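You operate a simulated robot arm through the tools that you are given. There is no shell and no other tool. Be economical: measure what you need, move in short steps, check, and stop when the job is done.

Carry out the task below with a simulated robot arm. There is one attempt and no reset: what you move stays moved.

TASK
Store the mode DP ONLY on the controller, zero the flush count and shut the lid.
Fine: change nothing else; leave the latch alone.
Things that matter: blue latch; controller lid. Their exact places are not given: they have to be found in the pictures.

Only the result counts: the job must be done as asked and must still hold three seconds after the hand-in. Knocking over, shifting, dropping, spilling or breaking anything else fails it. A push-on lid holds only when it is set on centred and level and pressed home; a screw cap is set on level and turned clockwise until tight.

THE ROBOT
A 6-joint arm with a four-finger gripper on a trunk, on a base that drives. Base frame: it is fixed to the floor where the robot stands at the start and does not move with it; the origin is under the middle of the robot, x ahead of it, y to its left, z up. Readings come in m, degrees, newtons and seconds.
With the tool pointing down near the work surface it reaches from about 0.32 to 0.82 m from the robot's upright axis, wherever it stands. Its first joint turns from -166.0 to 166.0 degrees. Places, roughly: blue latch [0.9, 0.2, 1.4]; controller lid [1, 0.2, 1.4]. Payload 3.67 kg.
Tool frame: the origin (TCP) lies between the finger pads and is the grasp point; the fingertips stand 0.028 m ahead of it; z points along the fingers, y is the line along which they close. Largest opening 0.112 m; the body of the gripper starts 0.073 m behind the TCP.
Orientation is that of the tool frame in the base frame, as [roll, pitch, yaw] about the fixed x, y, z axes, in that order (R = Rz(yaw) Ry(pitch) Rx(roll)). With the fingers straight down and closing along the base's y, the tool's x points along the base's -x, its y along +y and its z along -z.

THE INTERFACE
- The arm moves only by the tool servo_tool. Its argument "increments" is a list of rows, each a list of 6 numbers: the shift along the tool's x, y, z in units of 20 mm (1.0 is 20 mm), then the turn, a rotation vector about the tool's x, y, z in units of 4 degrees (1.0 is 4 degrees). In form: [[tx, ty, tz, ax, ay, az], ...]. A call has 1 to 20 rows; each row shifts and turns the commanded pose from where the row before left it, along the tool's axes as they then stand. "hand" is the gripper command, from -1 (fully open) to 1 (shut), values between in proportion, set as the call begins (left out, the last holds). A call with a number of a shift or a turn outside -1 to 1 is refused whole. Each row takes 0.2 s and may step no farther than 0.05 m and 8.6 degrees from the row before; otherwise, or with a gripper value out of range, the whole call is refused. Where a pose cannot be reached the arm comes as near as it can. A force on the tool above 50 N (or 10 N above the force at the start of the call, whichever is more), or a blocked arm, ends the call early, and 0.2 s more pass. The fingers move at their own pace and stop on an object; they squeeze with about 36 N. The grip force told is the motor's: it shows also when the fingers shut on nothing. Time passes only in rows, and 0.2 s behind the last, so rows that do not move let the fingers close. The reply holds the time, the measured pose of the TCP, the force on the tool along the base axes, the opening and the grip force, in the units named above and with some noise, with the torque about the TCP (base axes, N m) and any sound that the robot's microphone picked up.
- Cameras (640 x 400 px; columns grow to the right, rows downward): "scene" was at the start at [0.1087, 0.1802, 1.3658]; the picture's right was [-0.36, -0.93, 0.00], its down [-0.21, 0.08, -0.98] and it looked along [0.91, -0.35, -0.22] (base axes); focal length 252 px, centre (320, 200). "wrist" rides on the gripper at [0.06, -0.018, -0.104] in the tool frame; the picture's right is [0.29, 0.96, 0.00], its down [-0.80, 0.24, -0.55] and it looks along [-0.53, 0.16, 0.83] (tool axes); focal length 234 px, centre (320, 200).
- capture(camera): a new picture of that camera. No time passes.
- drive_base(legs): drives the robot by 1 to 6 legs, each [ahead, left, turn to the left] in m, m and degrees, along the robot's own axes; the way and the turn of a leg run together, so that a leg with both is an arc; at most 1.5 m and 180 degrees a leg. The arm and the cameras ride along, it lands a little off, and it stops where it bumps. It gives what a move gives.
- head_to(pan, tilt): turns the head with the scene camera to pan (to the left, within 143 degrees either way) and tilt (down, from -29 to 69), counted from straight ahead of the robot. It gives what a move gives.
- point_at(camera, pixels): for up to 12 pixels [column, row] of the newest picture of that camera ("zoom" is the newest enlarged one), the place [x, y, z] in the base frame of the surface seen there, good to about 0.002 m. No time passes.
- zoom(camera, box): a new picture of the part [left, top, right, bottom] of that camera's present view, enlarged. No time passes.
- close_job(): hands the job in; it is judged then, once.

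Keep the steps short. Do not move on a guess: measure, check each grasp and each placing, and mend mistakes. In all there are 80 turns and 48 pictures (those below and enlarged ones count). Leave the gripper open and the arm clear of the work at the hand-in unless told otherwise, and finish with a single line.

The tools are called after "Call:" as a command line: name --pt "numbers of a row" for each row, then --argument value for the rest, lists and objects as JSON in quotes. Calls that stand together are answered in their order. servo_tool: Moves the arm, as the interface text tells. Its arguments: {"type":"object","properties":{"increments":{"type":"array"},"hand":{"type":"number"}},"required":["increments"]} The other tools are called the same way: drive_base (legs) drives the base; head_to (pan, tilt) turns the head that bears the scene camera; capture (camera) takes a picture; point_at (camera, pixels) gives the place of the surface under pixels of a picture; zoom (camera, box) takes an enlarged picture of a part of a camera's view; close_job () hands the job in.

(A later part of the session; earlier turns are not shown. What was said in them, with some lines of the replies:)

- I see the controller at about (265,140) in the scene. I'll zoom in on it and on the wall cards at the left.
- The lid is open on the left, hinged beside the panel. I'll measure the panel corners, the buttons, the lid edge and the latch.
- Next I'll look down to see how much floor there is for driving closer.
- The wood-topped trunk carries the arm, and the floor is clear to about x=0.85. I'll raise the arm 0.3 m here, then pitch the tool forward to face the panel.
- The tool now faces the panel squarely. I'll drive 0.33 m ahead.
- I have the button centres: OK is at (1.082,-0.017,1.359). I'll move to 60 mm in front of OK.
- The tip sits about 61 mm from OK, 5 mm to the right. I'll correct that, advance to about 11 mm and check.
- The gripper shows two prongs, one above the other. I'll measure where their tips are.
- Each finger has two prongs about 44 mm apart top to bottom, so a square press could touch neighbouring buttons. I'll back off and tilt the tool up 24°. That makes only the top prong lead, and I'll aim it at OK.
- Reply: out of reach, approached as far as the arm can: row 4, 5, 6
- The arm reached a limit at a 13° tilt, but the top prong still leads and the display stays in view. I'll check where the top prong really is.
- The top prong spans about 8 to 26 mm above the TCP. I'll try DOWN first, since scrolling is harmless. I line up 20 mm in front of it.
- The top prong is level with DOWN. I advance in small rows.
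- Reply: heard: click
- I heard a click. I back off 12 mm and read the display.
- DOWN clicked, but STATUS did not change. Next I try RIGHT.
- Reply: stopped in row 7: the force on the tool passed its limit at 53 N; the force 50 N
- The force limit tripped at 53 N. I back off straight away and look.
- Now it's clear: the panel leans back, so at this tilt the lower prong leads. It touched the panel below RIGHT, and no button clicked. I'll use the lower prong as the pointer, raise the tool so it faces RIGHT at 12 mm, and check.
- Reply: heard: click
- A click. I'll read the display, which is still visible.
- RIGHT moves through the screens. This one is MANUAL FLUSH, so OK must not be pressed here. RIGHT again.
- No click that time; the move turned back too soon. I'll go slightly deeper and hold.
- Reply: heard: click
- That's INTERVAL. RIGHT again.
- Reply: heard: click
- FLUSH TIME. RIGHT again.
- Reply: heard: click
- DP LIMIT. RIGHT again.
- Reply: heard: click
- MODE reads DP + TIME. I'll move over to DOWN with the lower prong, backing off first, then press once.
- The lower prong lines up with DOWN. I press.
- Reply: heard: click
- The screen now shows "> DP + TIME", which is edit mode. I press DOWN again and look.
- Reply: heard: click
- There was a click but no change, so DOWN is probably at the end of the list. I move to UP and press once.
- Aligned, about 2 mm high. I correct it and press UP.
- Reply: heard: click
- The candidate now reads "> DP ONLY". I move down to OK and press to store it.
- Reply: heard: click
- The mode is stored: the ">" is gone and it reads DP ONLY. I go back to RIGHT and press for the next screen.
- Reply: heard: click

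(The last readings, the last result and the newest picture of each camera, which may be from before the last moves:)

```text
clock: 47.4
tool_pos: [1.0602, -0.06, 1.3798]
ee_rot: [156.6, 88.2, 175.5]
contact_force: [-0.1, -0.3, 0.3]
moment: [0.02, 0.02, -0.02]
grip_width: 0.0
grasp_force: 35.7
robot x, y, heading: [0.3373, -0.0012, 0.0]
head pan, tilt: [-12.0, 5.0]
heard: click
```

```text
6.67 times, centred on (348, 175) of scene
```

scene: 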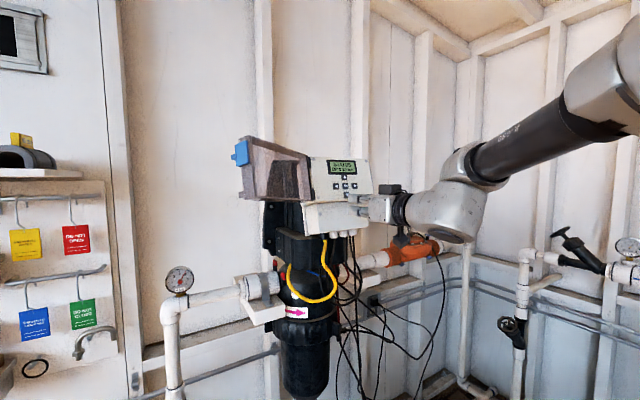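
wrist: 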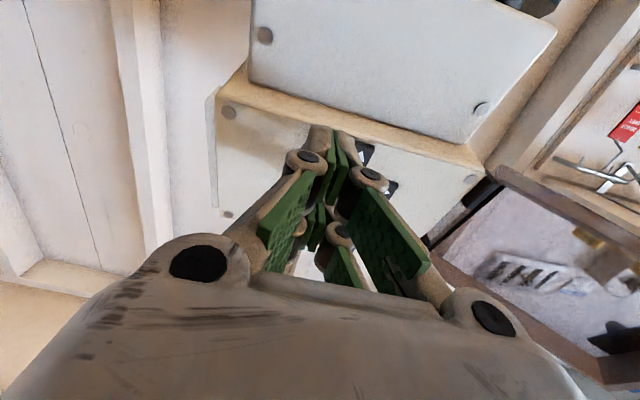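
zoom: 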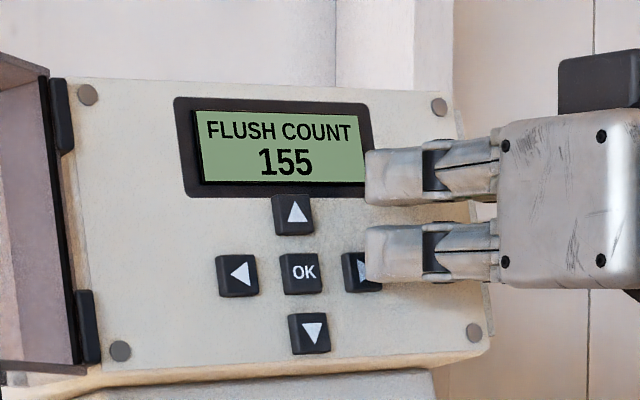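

FLUSH COUNT reads 155. I press OK and see what it offers.

Call:
servo_tool --pt "0 0 -0.8 0 0 0" --pt "0.05 0.8 0 0 0 0" --pt "0.05 0.8 0 0 0 0" --pt "0 0 0.5 0 0 0" --pt "0 0 0.3 0 0 0" --pt "0 0 0 0 0 0" --pt "0 0 0.25 0 0 0" --pt "0 0 0.2 0 0 0" --pt "0 0 0.09 0 0 0" --pt "0 0 0 0 0 0" --pt "0 0 -0.27 0 0 0" --pt "0 0 -0.27 0 0 0"

Call:
zoom --camera "scene" --box '[300, 145, 396, 205]'

```text
clock: 50.0
tool_pos: [1.0481, -0.0294, 1.3776]
ee_rot: [156.8, 88.2, 175.6]
contact_force: [0.7, 0.0, -0.4]
moment: [-0.02, 0.02, 0.0]
grip_width: 0.0002
grasp_force: 35.8
robot x, y, heading: [0.3385, -0.0006, -0.0]
head pan, tilt: [-12.0, 5.0]
heard: click
```

```text
6.67 times, centred on (348, 175) of scene
```

zoom: 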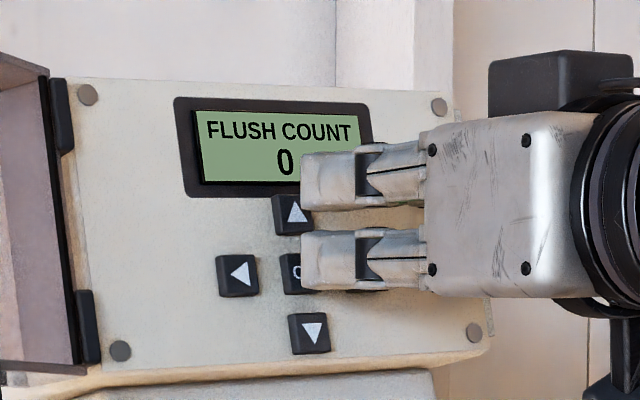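

The flush count is 0. Next is the lid. I back the tool 0.24 m away from the panel and zoom in on the lid to measure it.

Call:
servo_tool --pt "0 0 -1 0 0 0" --pt "0 0 -1 0 0 0" --pt "0 0 -1 0 0 0" --pt "0 0 -1 0 0 0" --pt "0 0 -1 0 0 0" --pt "0 0 -1 0 0 0" --pt "0 0 -1 0 0 0" --pt "0 0 -1 0 0 0" --pt "0 0 -1 0 0 0" --pt "0 0 -1 0 0 0" --pt "0 0 -1 0 0 0" --pt "0 0 -1 0 0 0"

Call:
zoom --camera "scene" --box '[220, 125, 348, 205]'

```text
clock: 52.6
tool_pos: [0.8222, -0.1082, 1.3853]
ee_rot: [159.2, 88.3, 178.0]
contact_force: [-1.2, 0.6, 1.3]
moment: [0.01, -0.01, -0.03]
grip_width: 0.0001
grasp_force: 35.7
robot x, y, heading: [0.3357, 0.0011, 0.1]
head pan, tilt: [-12.0, 5.0]
```

```text
5.00 times, centred on (284, 165) of scene
```

zoom: 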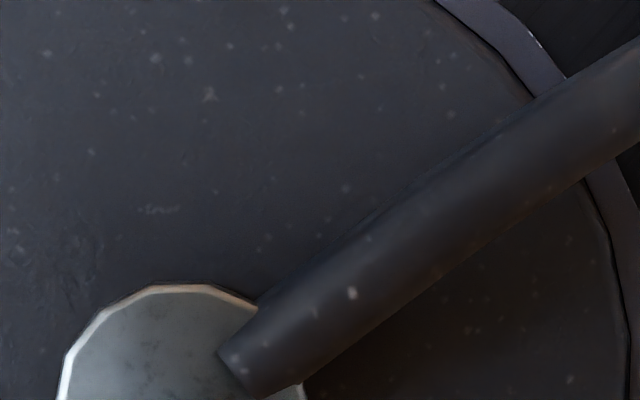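

The arm elbow blocks the camera in this pose. I'll drive the base 0.35 m left so the gripper can go in on the left of the lid, then look.

Call:
drive_base --legs '[[0, 0.35, 0]]'

Call:
capture --camera "wrist"

```text
clock: 54.8
tool_pos: [0.8247, 0.2499, 1.386]
ee_rot: [158.6, 88.2, 177.8]
contact_force: [0.5, -0.5, 0.0]
moment: [-0.01, 0.0, 0.03]
grip_width: 0.0
grasp_force: 35.8
robot x, y, heading: [0.336, 0.3505, 0.7]
head pan, tilt: [-12.0, 5.0]
```

```text
9 pictures are left
```

wrist: 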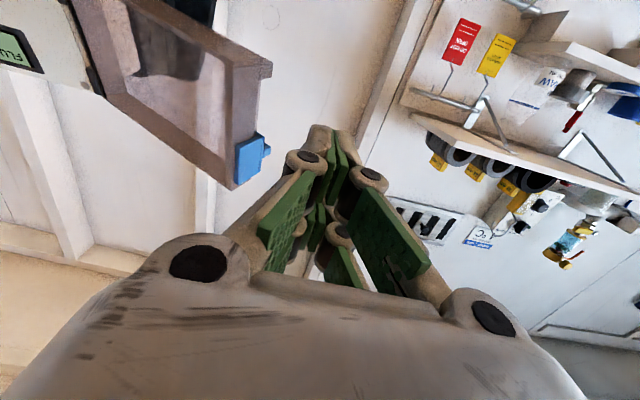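

Call:
point_at --camera "wrist" --pixels '[[268, 72], [262, 90], [234, 72], [231, 95], [228, 185], [258, 125], [248, 155], [265, 150], [243, 180], [180, 10], [120, 60], [100, 90]]'

```text
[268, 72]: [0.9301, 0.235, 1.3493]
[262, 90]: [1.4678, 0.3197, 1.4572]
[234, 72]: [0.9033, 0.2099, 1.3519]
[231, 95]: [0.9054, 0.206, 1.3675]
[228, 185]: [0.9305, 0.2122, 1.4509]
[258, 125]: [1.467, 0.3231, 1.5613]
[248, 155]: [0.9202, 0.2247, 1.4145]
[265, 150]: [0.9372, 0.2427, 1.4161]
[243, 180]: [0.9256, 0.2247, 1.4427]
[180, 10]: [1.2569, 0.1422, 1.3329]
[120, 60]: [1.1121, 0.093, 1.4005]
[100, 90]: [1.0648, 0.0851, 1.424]
```

The lid's outer free corner is at (0.930, 0.235, 1.349), and the latch starts at about z=1.40. I'll lower to z≈1.355, below the latch, and slide the closed fingers in on the left of the free edge without touching it.

Call:
servo_tool --pt "0.7 0 0 0 0 0" --pt "0.7 0 0 0 0 0" --pt "0 0 1 0 0 0" --pt "0 0 1 0 0 0" --pt "0 0 1 0 0 0" --pt "0 -0.4 1 0 0 0" --pt "0 -0.5 1 0 0 0" --pt "0 0 0 0 0 0"

Call:
capture --camera "wrist"

```text
clock: 56.0
tool_pos: [0.8603, 0.1915, 1.3534]
ee_rot: [151.5, 88.0, 154.8]
contact_force: [0.7, -0.3, -0.3]
moment: [0.0, 0.03, -0.01]
grip_width: 0.0
grasp_force: 35.9
robot x, y, heading: [0.3357, 0.3533, 0.2]
head pan, tilt: [-12.0, 5.0]
stopped in row 5: the arm was blocked; the commanded pose is now the measured one
```

```text
8 pictures are left
```

wrist: 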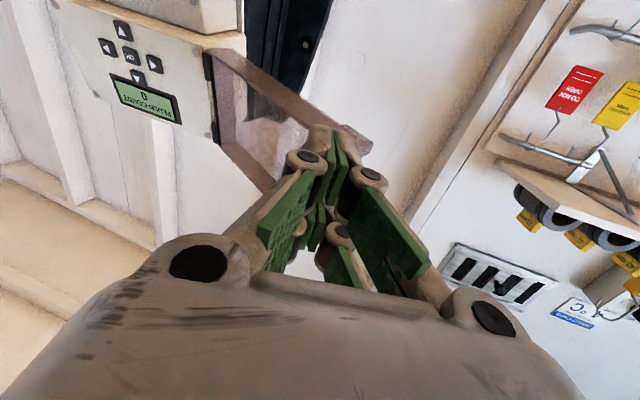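

The arm got stuck in this folded posture and twisted right, with negligible force. I retract first, then drive back so the arm can work more extended.

Call:
servo_tool --pt "0 0 -0.8 0 0 0" --pt "0 0 -0.8 0 0 0" --pt "0 0 0 0 0 0"

Call:
drive_base --legs '[[-0.17, 0, 0]]'

```text
clock: 56.8
tool_pos: [0.8296, 0.1901, 1.3551]
ee_rot: [150.3, 87.8, 154.0]
contact_force: [0.3, -0.4, 0.2]
moment: [-0.04, -0.01, 0.01]
grip_width: 0.0001
grasp_force: 35.7
robot x, y, heading: [0.3357, 0.3501, 0.5]
head pan, tilt: [-12.0, 5.0]
```

```text
clock: 58.3
tool_pos: [0.6602, 0.1893, 1.3551]
ee_rot: [150.4, 87.9, 154.2]
contact_force: [-0.4, 0.7, -0.3]
moment: [0.05, -0.02, 0.02]
grip_width: 0.0
grasp_force: 35.8
robot x, y, heading: [0.1636, 0.3485, 0.6]
head pan, tilt: [-12.0, 5.0]
```

I pitch the tool about 14° down and turn it about 14° left, moving away from the awkward wrist posture.

Call:
servo_tool --pt "0 0 0 0 0.9 0" --pt "0 0 0 0 0.9 0" --pt "0 0 0 0 0.9 0" --pt "0 0 0 0 0.9 0" --pt "0 0 0 -0.9 0 -0.2" --pt "0 0 0 -0.9 0 -0.2" --pt "0 0 0 -0.9 0 -0.2" --pt "0 0 0 -0.9 0 -0.2"

Call:
capture --camera "scene"

```text
clock: 60.1
tool_pos: [0.6578, 0.1903, 1.3542]
ee_rot: [173.0, 74.0, -168.1]
contact_force: [-0.1, 0.6, 0.7]
moment: [-0.02, 0.06, -0.01]
grip_width: 0.0
grasp_force: 36.2
robot x, y, heading: [0.1665, 0.3497, 0.8]
head pan, tilt: [-12.0, 5.0]
```

```text
7 pictures are left
```

scene: 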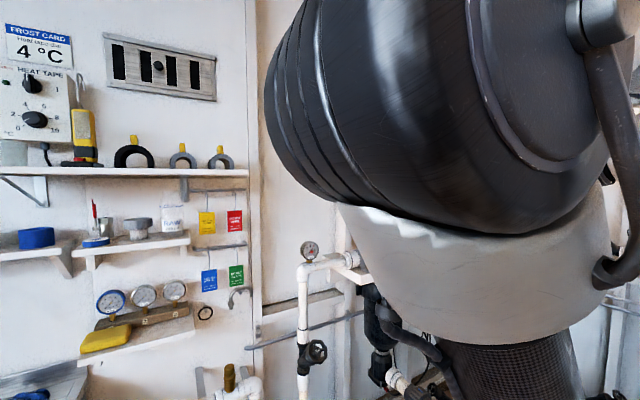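

The tool is now at 19° azimuth and 16° down. I move it to a spot in front of and left of the lid.

Call:
servo_tool --pt "-0.297 0.072 0.99 0 0 0" --pt "-0.297 0.072 0.99 0 0 0" --pt "-0.297 0.072 0.99 0 0 0" --pt "-0.297 0.072 0.99 0 0 0" --pt "-0.297 0.072 0.99 0 0 0" --pt "-0.297 0.072 0.99 0 0 0" --pt "-0.297 0.072 0.99 0 0 0" --pt "-0.297 0.072 0.99 0 0 0" --pt "-0.297 0.072 0.99 0 0 0" --pt "0 0 0 0 0 0"

```text
clock: 62.3
tool_pos: [0.8315, 0.2603, 1.3573]
ee_rot: [172.9, 74.1, -168.2]
contact_force: [0.2, -1.1, -0.3]
moment: [0.0, -0.01, 0.04]
grip_width: 0.0
grasp_force: 35.2
robot x, y, heading: [0.162, 0.3488, 0.7]
head pan, tilt: [-12.0, 5.0]
```

Call:
servo_tool --pt "-0.218 -0.208 0.894 0 0 0" --pt "-0.218 -0.208 0.894 0 0 0" --pt "-0.218 -0.208 0.894 0 0 0" --pt "-0.218 -0.208 0.894 0 0 0" --pt "-0.218 -0.208 0.894 0 0 0" --pt "0 0 0 0 0 0"

Call:
capture --camera "wrist"

```text
clock: 63.7
tool_pos: [0.9265, 0.2712, 1.3542]
ee_rot: [172.9, 74.1, -168.2]
contact_force: [0.7, -0.4, -0.6]
moment: [0.03, 0.02, -0.03]
grip_width: 0.0
grasp_force: 35.8
robot x, y, heading: [0.1628, 0.3518, 0.7]
head pan, tilt: [-12.0, 5.0]
```

```text
6 pictures are left
```

wrist: 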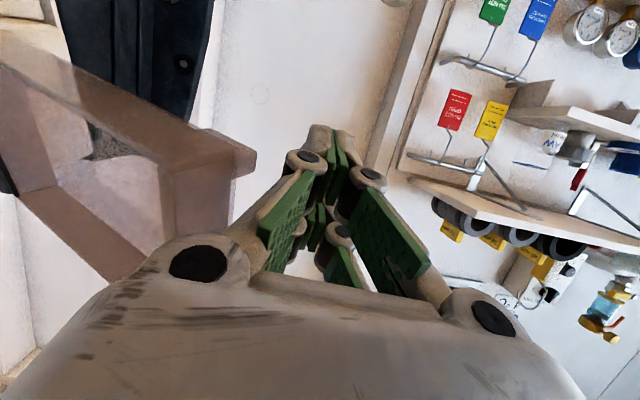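

The fingers are left of the lid corner, below the latch. Now I swing the lid along its arc with the finger's right side, in small rows.

Call:
servo_tool --pt "0.11 -0.6 -0.57 0 0 0" --pt "0.11 -0.6 -0.57 0 0 0" --pt "0.03 -0.45 -0.9 0 0 0" --pt "0.03 -0.45 -0.9 0 0 0" --pt "0.03 -0.45 -0.9 0 0 0"

Call:
capture --camera "wrist"

```text
clock: 64.9
tool_pos: [0.8702, 0.1993, 1.3689]
ee_rot: [173.3, 74.3, -168.0]
contact_force: [-9.8, 9.8, 9.4]
moment: [0.06, -0.12, 0.16]
grip_width: 0.0001
grasp_force: 35.6
robot x, y, heading: [0.1663, 0.3454, 0.9]
head pan, tilt: [-12.0, 5.0]
```

```text
5 pictures are left
```

wrist: 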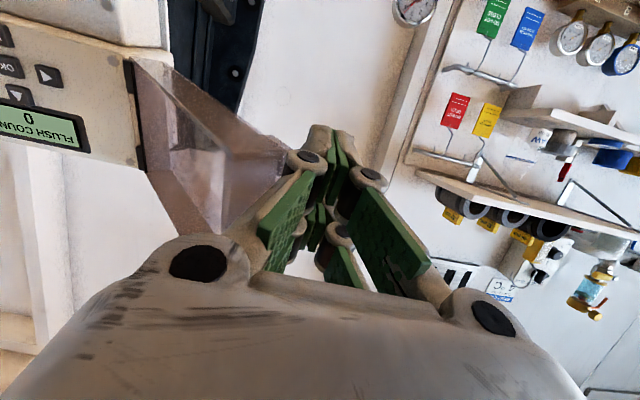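

Call:
point_at --camera "wrist" --pixels '[[284, 150], [278, 160], [232, 158], [222, 225], [145, 65], [148, 165], [200, 110], [240, 142]]'

```text
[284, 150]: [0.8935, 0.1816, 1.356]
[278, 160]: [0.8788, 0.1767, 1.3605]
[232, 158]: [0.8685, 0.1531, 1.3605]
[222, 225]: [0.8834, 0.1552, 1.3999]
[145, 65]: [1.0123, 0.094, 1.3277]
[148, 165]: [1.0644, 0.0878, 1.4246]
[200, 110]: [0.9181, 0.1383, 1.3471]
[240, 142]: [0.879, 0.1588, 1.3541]
```

The lid is swinging as planned; its outer corner is now near (0.894, 0.182). I continue along the arc.

Call:
servo_tool --pt "0 -0.875 -0.94 0 0 0" --pt "0 -0.875 -0.94 0 0 0" --pt "0 -0.73 -0.457 0 0 0" --pt "0 -0.73 -0.457 0 0 0" --pt "0 -0.73 -0.457 0 0 0" --pt "0 -0.81 -0.25 0 0 0" --pt "0 -0.81 -0.25 0 0 0" --pt "0 -0.81 -0.25 0 0 0"

Call:
capture --camera "wrist"

```text
clock: 66.7
tool_pos: [0.8391, 0.0509, 1.3865]
ee_rot: [172.9, 74.1, -168.1]
contact_force: [-0.1, -0.3, -1.0]
moment: [0.02, 0.0, -0.03]
grip_width: 0.0001
grasp_force: 35.6
robot x, y, heading: [0.1634, 0.3493, 0.2]
head pan, tilt: [-12.0, 5.0]
```

```text
4 pictures are left
```

wrist: 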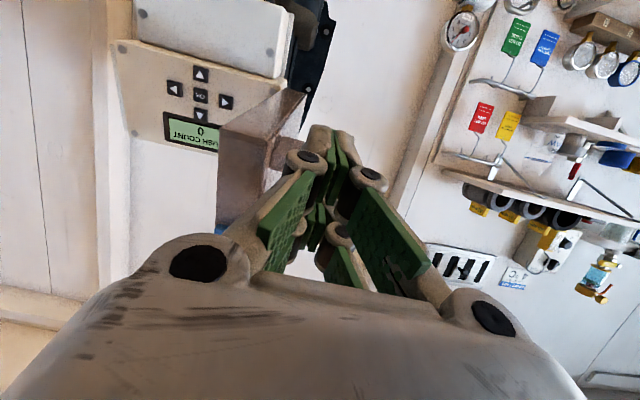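

Call:
point_at --camera "wrist" --pixels '[[222, 132], [267, 142], [222, 215], [255, 200], [300, 100], [283, 130], [218, 231]]'

```text
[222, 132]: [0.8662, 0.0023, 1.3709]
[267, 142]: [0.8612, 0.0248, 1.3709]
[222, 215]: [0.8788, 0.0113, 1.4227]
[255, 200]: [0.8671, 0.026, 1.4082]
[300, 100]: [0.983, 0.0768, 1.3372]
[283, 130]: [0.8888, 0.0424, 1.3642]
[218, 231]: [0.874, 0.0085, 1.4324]
```

The lid is a little past straight-out at about 200°, and my finger is on its outer side. I push the outer face onward near the free edge, staying below the latch.

Call:
servo_tool --pt "-0.09 -0.753 0.133 0 0 0" --pt "-0.09 -0.753 0.133 0 0 0" --pt "-0.09 -0.753 0.133 0 0 0" --pt "0.025 -0.725 0.195 0 0 0" --pt "0.025 -0.725 0.195 0 0 0" --pt "0.025 -0.725 0.195 0 0 0" --pt "0.025 -0.725 0.195 0 0 0"

Call:
capture --camera "wrist"

```text
clock: 68.3
tool_pos: [0.894, -0.0353, 1.3803]
ee_rot: [173.7, 74.4, -167.4]
contact_force: [11.4, 5.3, 27.8]
moment: [-0.07, -0.75, 0.19]
grip_width: 0.0002
grasp_force: 35.4
robot x, y, heading: [0.1649, 0.3479, 0.6]
head pan, tilt: [-12.0, 5.0]
```

```text
3 pictures are left
```

wrist: 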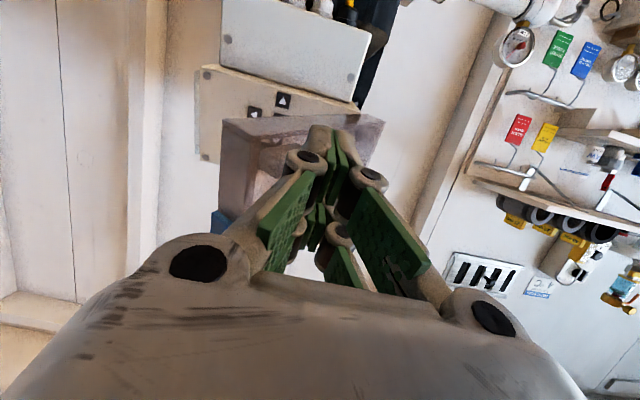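

Call:
point_at --camera "wrist" --pixels '[[225, 124], [256, 138], [225, 205], [262, 175], [380, 122], [364, 158], [300, 128], [318, 128], [345, 135], [218, 225]]'

```text
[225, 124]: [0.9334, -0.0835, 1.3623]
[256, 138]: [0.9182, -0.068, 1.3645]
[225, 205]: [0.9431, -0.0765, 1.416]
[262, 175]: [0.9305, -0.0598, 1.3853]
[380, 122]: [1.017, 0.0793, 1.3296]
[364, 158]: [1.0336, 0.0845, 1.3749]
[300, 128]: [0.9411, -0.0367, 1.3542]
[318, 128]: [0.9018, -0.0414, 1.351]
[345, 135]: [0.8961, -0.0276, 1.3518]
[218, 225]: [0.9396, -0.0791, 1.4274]
```

The lid is at about 234°, as predicted, but the force reads 28 N upward. I hold still for a moment to see whether it persists.

Call:
servo_tool --pt "0 0 0 0 0 0" --pt "-0.2 0 0 0 0 0"

```text
clock: 68.9
tool_pos: [0.8949, -0.0374, 1.3801]
ee_rot: [172.6, 74.0, -168.7]
contact_force: [11.6, 8.5, 15.7]
moment: [0.0, -0.38, 0.25]
grip_width: 0.0001
grasp_force: 35.7
robot x, y, heading: [0.1639, 0.3496, 0.5]
head pan, tilt: [-12.0, 5.0]
```

Raising it eases the force, so the tip is resting on something. I raise it a little more.

Call:
servo_tool --pt "-0.2 0 0 0 0 0" --pt "-0.15 0 0 0 0 0" --pt "0 0 0 0 0 0"

```text
clock: 69.7
tool_pos: [0.8962, -0.0371, 1.3877]
ee_rot: [172.8, 74.0, -168.4]
contact_force: [0.4, 1.0, -0.3]
moment: [0.0, 0.0, 0.0]
grip_width: 0.0002
grasp_force: 35.8
robot x, y, heading: [0.162, 0.3513, 0.7]
head pan, tilt: [-12.0, 5.0]
```

The tip is free now. It had been resting on a lip along the lid's lower rim. I keep this height relative to the lid and push on.

Call:
servo_tool --pt "-0.03 -0.476 0.51 0 0 0" --pt "-0.03 -0.476 0.51 0 0 0" --pt "-0.03 -0.476 0.51 0 0 0" --pt "-0.03 -0.476 0.51 0 0 0"

```text
clock: 70.7
tool_pos: [0.9449, -0.0608, 1.379]
ee_rot: [172.9, 74.0, -168.3]
contact_force: [0.3, 0.1, 0.6]
moment: [0.0, 0.03, -0.06]
grip_width: 0.0
grasp_force: 36.2
robot x, y, heading: [0.1651, 0.3495, 0.5]
head pan, tilt: [-12.0, 5.0]
```

Call:
servo_tool --pt "-0.02 -0.43 0.57 0 0 0" --pt "-0.02 -0.43 0.57 0 0 0" --pt "-0.02 -0.43 0.57 0 0 0" --pt "-0.02 -0.43 0.57 0 0 0"

Call:
capture --camera "wrist"

```text
clock: 71.7
tool_pos: [0.9982, -0.0807, 1.3673]
ee_rot: [173.0, 74.1, -168.3]
contact_force: [0.0, 0.5, -0.2]
moment: [0.0, -0.01, 0.02]
grip_width: 0.0
grasp_force: 35.9
robot x, y, heading: [0.1617, 0.3492, 0.5]
head pan, tilt: [-12.0, 5.0]
```

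```text
2 pictures are left
```

wrist: 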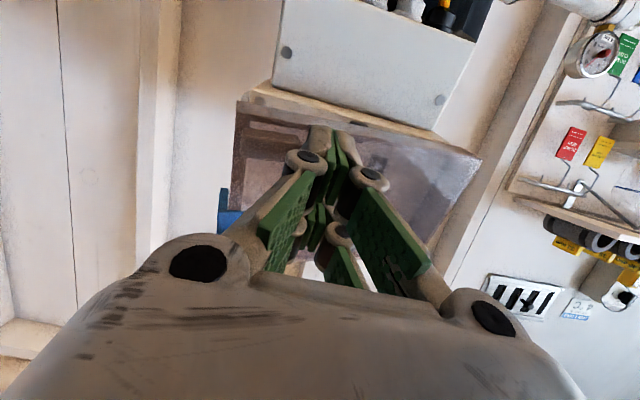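

The lid looks shut or nearly shut. I measure its front face against the panel plane.

Call:
point_at --camera "wrist" --pixels '[[240, 110], [238, 150], [238, 185], [475, 160], [455, 190], [430, 215], [400, 150], [280, 118], [225, 205], [257, 90], [400, 128]]'

```text
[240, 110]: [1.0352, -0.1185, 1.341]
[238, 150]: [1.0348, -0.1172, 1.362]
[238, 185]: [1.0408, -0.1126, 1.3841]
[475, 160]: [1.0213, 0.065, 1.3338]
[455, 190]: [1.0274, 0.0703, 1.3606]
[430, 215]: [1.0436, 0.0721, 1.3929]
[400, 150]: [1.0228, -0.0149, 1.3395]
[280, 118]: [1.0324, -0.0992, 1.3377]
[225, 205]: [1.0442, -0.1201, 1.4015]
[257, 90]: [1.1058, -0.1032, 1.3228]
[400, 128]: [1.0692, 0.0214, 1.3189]
```

The lid is still about 12° open, with the free end 42 mm off. I continue pressing toward closed.

Call:
servo_tool --pt "-0.03 -0.2 0.45 0 0 0" --pt "-0.03 -0.2 0.45 0 0 0" --pt "-0.03 -0.2 0.45 0 0 0" --pt "-0.03 -0.2 0.45 0 0 0" --pt "0 -0.1 0.3 0 0 0" --pt "0 0 0.15 0 0 0" --pt "0 0 0 0 0 0"

```text
clock: 73.3
tool_pos: [1.0455, -0.0809, 1.3556]
ee_rot: [173.1, 74.2, -168.0]
contact_force: [-7.4, 2.7, 2.9]
moment: [0.06, -0.16, 0.02]
grip_width: 0.0001
grasp_force: 35.7
robot x, y, heading: [0.1612, 0.35, 0.4]
head pan, tilt: [-12.0, 5.0]
```

Call:
servo_tool --pt "0 0 0.1 0 0 0" --pt "0 0 0.1 0 0 0" --pt "0 0 0.1 0 0 0" --pt "0 0 0 0 0 0"

```text
clock: 74.1
tool_pos: [1.0459, -0.0826, 1.3569]
ee_rot: [173.8, 74.0, -167.6]
contact_force: [-29.0, 2.7, 3.9]
moment: [0.08, -0.55, 0.11]
grip_width: 0.0061
grasp_force: 35.6
robot x, y, heading: [0.1639, 0.3496, 0.6]
head pan, tilt: [-12.0, 5.0]
stopped in row 4: the force on the tool passed its limit at 53 N (the readings are from after the stop); the commanded pose is now the measured one
```

That is a hard stop, so the lid is seated or blocked. I back off 40 mm and check.

Call:
servo_tool --pt "0 0 -0.5 0 0 0" --pt "0 0 -0.7 0 0 0" --pt "0 0 -0.8 0 0 0" --pt "0 0 0 0 0 0"

Call:
capture --camera "wrist"

```text
clock: 74.8
tool_pos: [1.0234, -0.0829, 1.3614]
ee_rot: [171.8, 73.7, -168.6]
contact_force: [1.3, 12.9, 0.5]
moment: [0.08, -0.02, 0.17]
grip_width: 0.0001
grasp_force: 35.5
robot x, y, heading: [0.1613, 0.3518, 0.3]
head pan, tilt: [-12.0, 5.0]
stopped in row 3: the force on the tool passed its limit at 58 N (the readings are from after the stop); the commanded pose is now the measured one
```

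```text
1 pictures are left
```

wrist: 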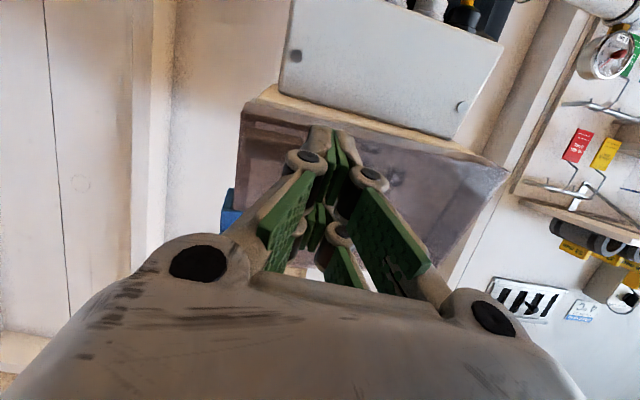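

The retreat also met force, so something snagged. I measure where the lid is now.

Call:
point_at --camera "wrist" --pixels '[[243, 112], [241, 150], [239, 180], [500, 165], [480, 195], [430, 150], [285, 122], [228, 215], [300, 140], [318, 135], [345, 140], [268, 98]]'

```text
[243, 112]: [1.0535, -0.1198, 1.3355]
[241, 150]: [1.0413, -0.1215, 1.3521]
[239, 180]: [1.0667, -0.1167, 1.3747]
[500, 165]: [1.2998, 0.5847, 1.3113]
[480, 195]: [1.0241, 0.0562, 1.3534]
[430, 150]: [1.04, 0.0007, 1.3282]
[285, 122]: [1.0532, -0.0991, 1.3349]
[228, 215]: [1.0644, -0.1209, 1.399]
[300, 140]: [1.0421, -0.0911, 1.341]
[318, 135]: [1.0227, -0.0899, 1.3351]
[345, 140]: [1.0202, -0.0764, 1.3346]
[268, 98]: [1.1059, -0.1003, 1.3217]
```

The lid is about 6° open. The finger tip seems to sit inside the recessed window and rub its right frame member, since the force is +12.9 N in y. I shift the tool left and back gently to free it.

Call:
servo_tool --pt "0 0.2 0 0 0 0" --pt "0 0.2 0 0 0 0" --pt "0 0.2 -0.1 0 0 0" --pt "0 0 0 0 0 0"

```text
clock: 75.8
tool_pos: [1.0177, -0.0737, 1.3625]
ee_rot: [171.8, 73.7, -168.7]
contact_force: [-0.5, -0.7, 0.5]
moment: [0.0, -0.01, 0.02]
grip_width: 0.0
grasp_force: 35.8
robot x, y, heading: [0.1617, 0.3488, 0.8]
head pan, tilt: [-12.0, 5.0]
```

It's free. I shift 6 mm more to the left and press slowly toward closed.

Call:
servo_tool --pt "0 0.3 0 0 0 0" --pt "0 0 0.3 0 0 0" --pt "0 0 0.3 0 0 0" --pt "0 0 0.3 0 0 0" --pt "0 0 0.15 0 0 0" --pt "0 0 0.1 0 0 0" --pt "0 0 0 0 0 0"

```text
clock: 77.4
tool_pos: [1.0368, -0.0612, 1.3559]
ee_rot: [171.8, 73.8, -168.7]
contact_force: [-0.3, 1.2, -0.4]
moment: [0.01, -0.03, 0.01]
grip_width: 0.0
grasp_force: 35.7
robot x, y, heading: [0.1614, 0.351, 0.5]
head pan, tilt: [-12.0, 5.0]
```

Call:
servo_tool --pt "0 0 0.1 0 0 0" --pt "0 0 0.1 0 0 0" --pt "0 0 0.1 0 0 0" --pt "0 0 0 0 0 0"

```text
clock: 78.4
tool_pos: [1.038, -0.0601, 1.356]
ee_rot: [171.9, 73.7, -168.7]
contact_force: [-46.9, -5.6, -5.9]
moment: [0.0, -0.67, 0.19]
grip_width: 0.0061
grasp_force: 35.6
robot x, y, heading: [0.161, 0.3496, 0.5]
head pan, tilt: [-12.0, 5.0]
```

A firm stop again at the depth expected for closed: the tip is at x≈1.064 and the closed face at about 1.066. I retreat slowly and watch for snags.

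Call:
servo_tool --pt "0 0 -0.15 0 0 0" --pt "0 0 -0.15 0 0 0" --pt "0 0 -0.15 0 0 0" --pt "0 0 -0.15 0 0 0"

```text
clock: 79.4
tool_pos: [1.0334, -0.063, 1.3587]
ee_rot: [171.7, 73.8, -168.7]
contact_force: [0.4, -0.1, -0.5]
moment: [0.01, 0.02, 0.01]
grip_width: 0.0002
grasp_force: 35.6
robot x, y, heading: [0.1651, 0.3532, 0.6]
head pan, tilt: [-12.0, 5.0]
```

No snag this time. I retreat further and measure the lid. point_at works on the newest wrist picture, and one picture is left, so I pull well clear first.

Call:
servo_tool --pt "0 0 -0.3 0 0 0" --pt "0 0 -0.3 0 0 0" --pt "0 0 -0.5 0 0 0" --pt "0 0 -0.5 0 0 0" --pt "0 0 -0.5 0 0 0"

```text
clock: 80.6
tool_pos: [0.992, -0.0787, 1.3705]
ee_rot: [171.9, 73.8, -168.6]
contact_force: [0.6, 0.5, -0.5]
moment: [-0.02, 0.0, 0.0]
grip_width: 0.0
grasp_force: 35.7
robot x, y, heading: [0.1632, 0.3505, 0.5]
head pan, tilt: [-12.0, 5.0]
```

No forces on the way back. I take the last picture to verify the lid.

Call:
capture --camera "wrist"

```text
0 pictures are left
```

wrist: 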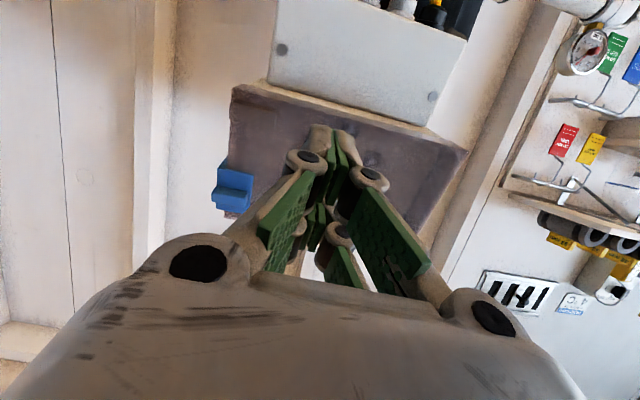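

Call:
point_at --camera "wrist" --pixels '[[235, 92], [238, 120], [228, 150], [235, 180], [460, 155], [445, 185], [285, 112], [290, 135], [400, 145], [420, 215], [250, 84], [400, 122]]'

```text
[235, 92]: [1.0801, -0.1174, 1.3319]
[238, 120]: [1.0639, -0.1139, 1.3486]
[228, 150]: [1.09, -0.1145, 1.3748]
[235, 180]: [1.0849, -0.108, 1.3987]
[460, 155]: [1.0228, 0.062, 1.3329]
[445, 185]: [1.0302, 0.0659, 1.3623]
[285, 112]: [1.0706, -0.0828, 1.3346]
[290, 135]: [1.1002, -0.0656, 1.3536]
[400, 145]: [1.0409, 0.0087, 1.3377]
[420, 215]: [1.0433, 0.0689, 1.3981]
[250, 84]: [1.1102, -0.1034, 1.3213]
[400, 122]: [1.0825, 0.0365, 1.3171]
```

The lid's front face now has slope 0.319, exactly the panel's, so it is parallel and closed. I pull well clear and then open the gripper.

Call:
servo_tool --pt "0 0 -0.8 0 0 0" --pt "0 0 -0.8 0 0 0" --pt "0 0 -0.8 0 0 0" --pt "0 0 -0.8 0 0 0" --pt "0 0 -0.8 0 0 0" --pt "0 0 -0.8 0 0 0"

Call:
servo_tool --pt "0 0 0 0 0 0" --pt "0 0 0 0 0 0" --pt "0 0 0 0 0 0" --pt "0 0 0 0 0 0" --hand -1

```text
clock: 82.0
tool_pos: [0.9063, -0.1088, 1.3955]
ee_rot: [171.8, 73.7, -168.7]
contact_force: [0.3, -0.9, 0.0]
moment: [0.01, 0.03, 0.02]
grip_width: 0.0
grasp_force: 35.7
robot x, y, heading: [0.1691, 0.3478, 0.9]
head pan, tilt: [-12.0, 5.0]
```

```text
clock: 83.0
tool_pos: [0.9053, -0.1076, 1.396]
ee_rot: [171.9, 73.8, -168.8]
contact_force: [0.0, 0.6, 0.8]
moment: [-0.01, -0.01, -0.01]
grip_width: 0.112
grasp_force: 0.0
robot x, y, heading: [0.1643, 0.3499, 0.2]
head pan, tilt: [-12.0, 5.0]
```

The mode is stored, the count is zero, the lid is shut, and the arm is clear with the gripper open. I hand in.

Call:
close_job

```text
The job is handed in.
```

Job handed in: mode DP ONLY is stored, the flush count reads 0, the lid measured shut, and the latch was not operated.
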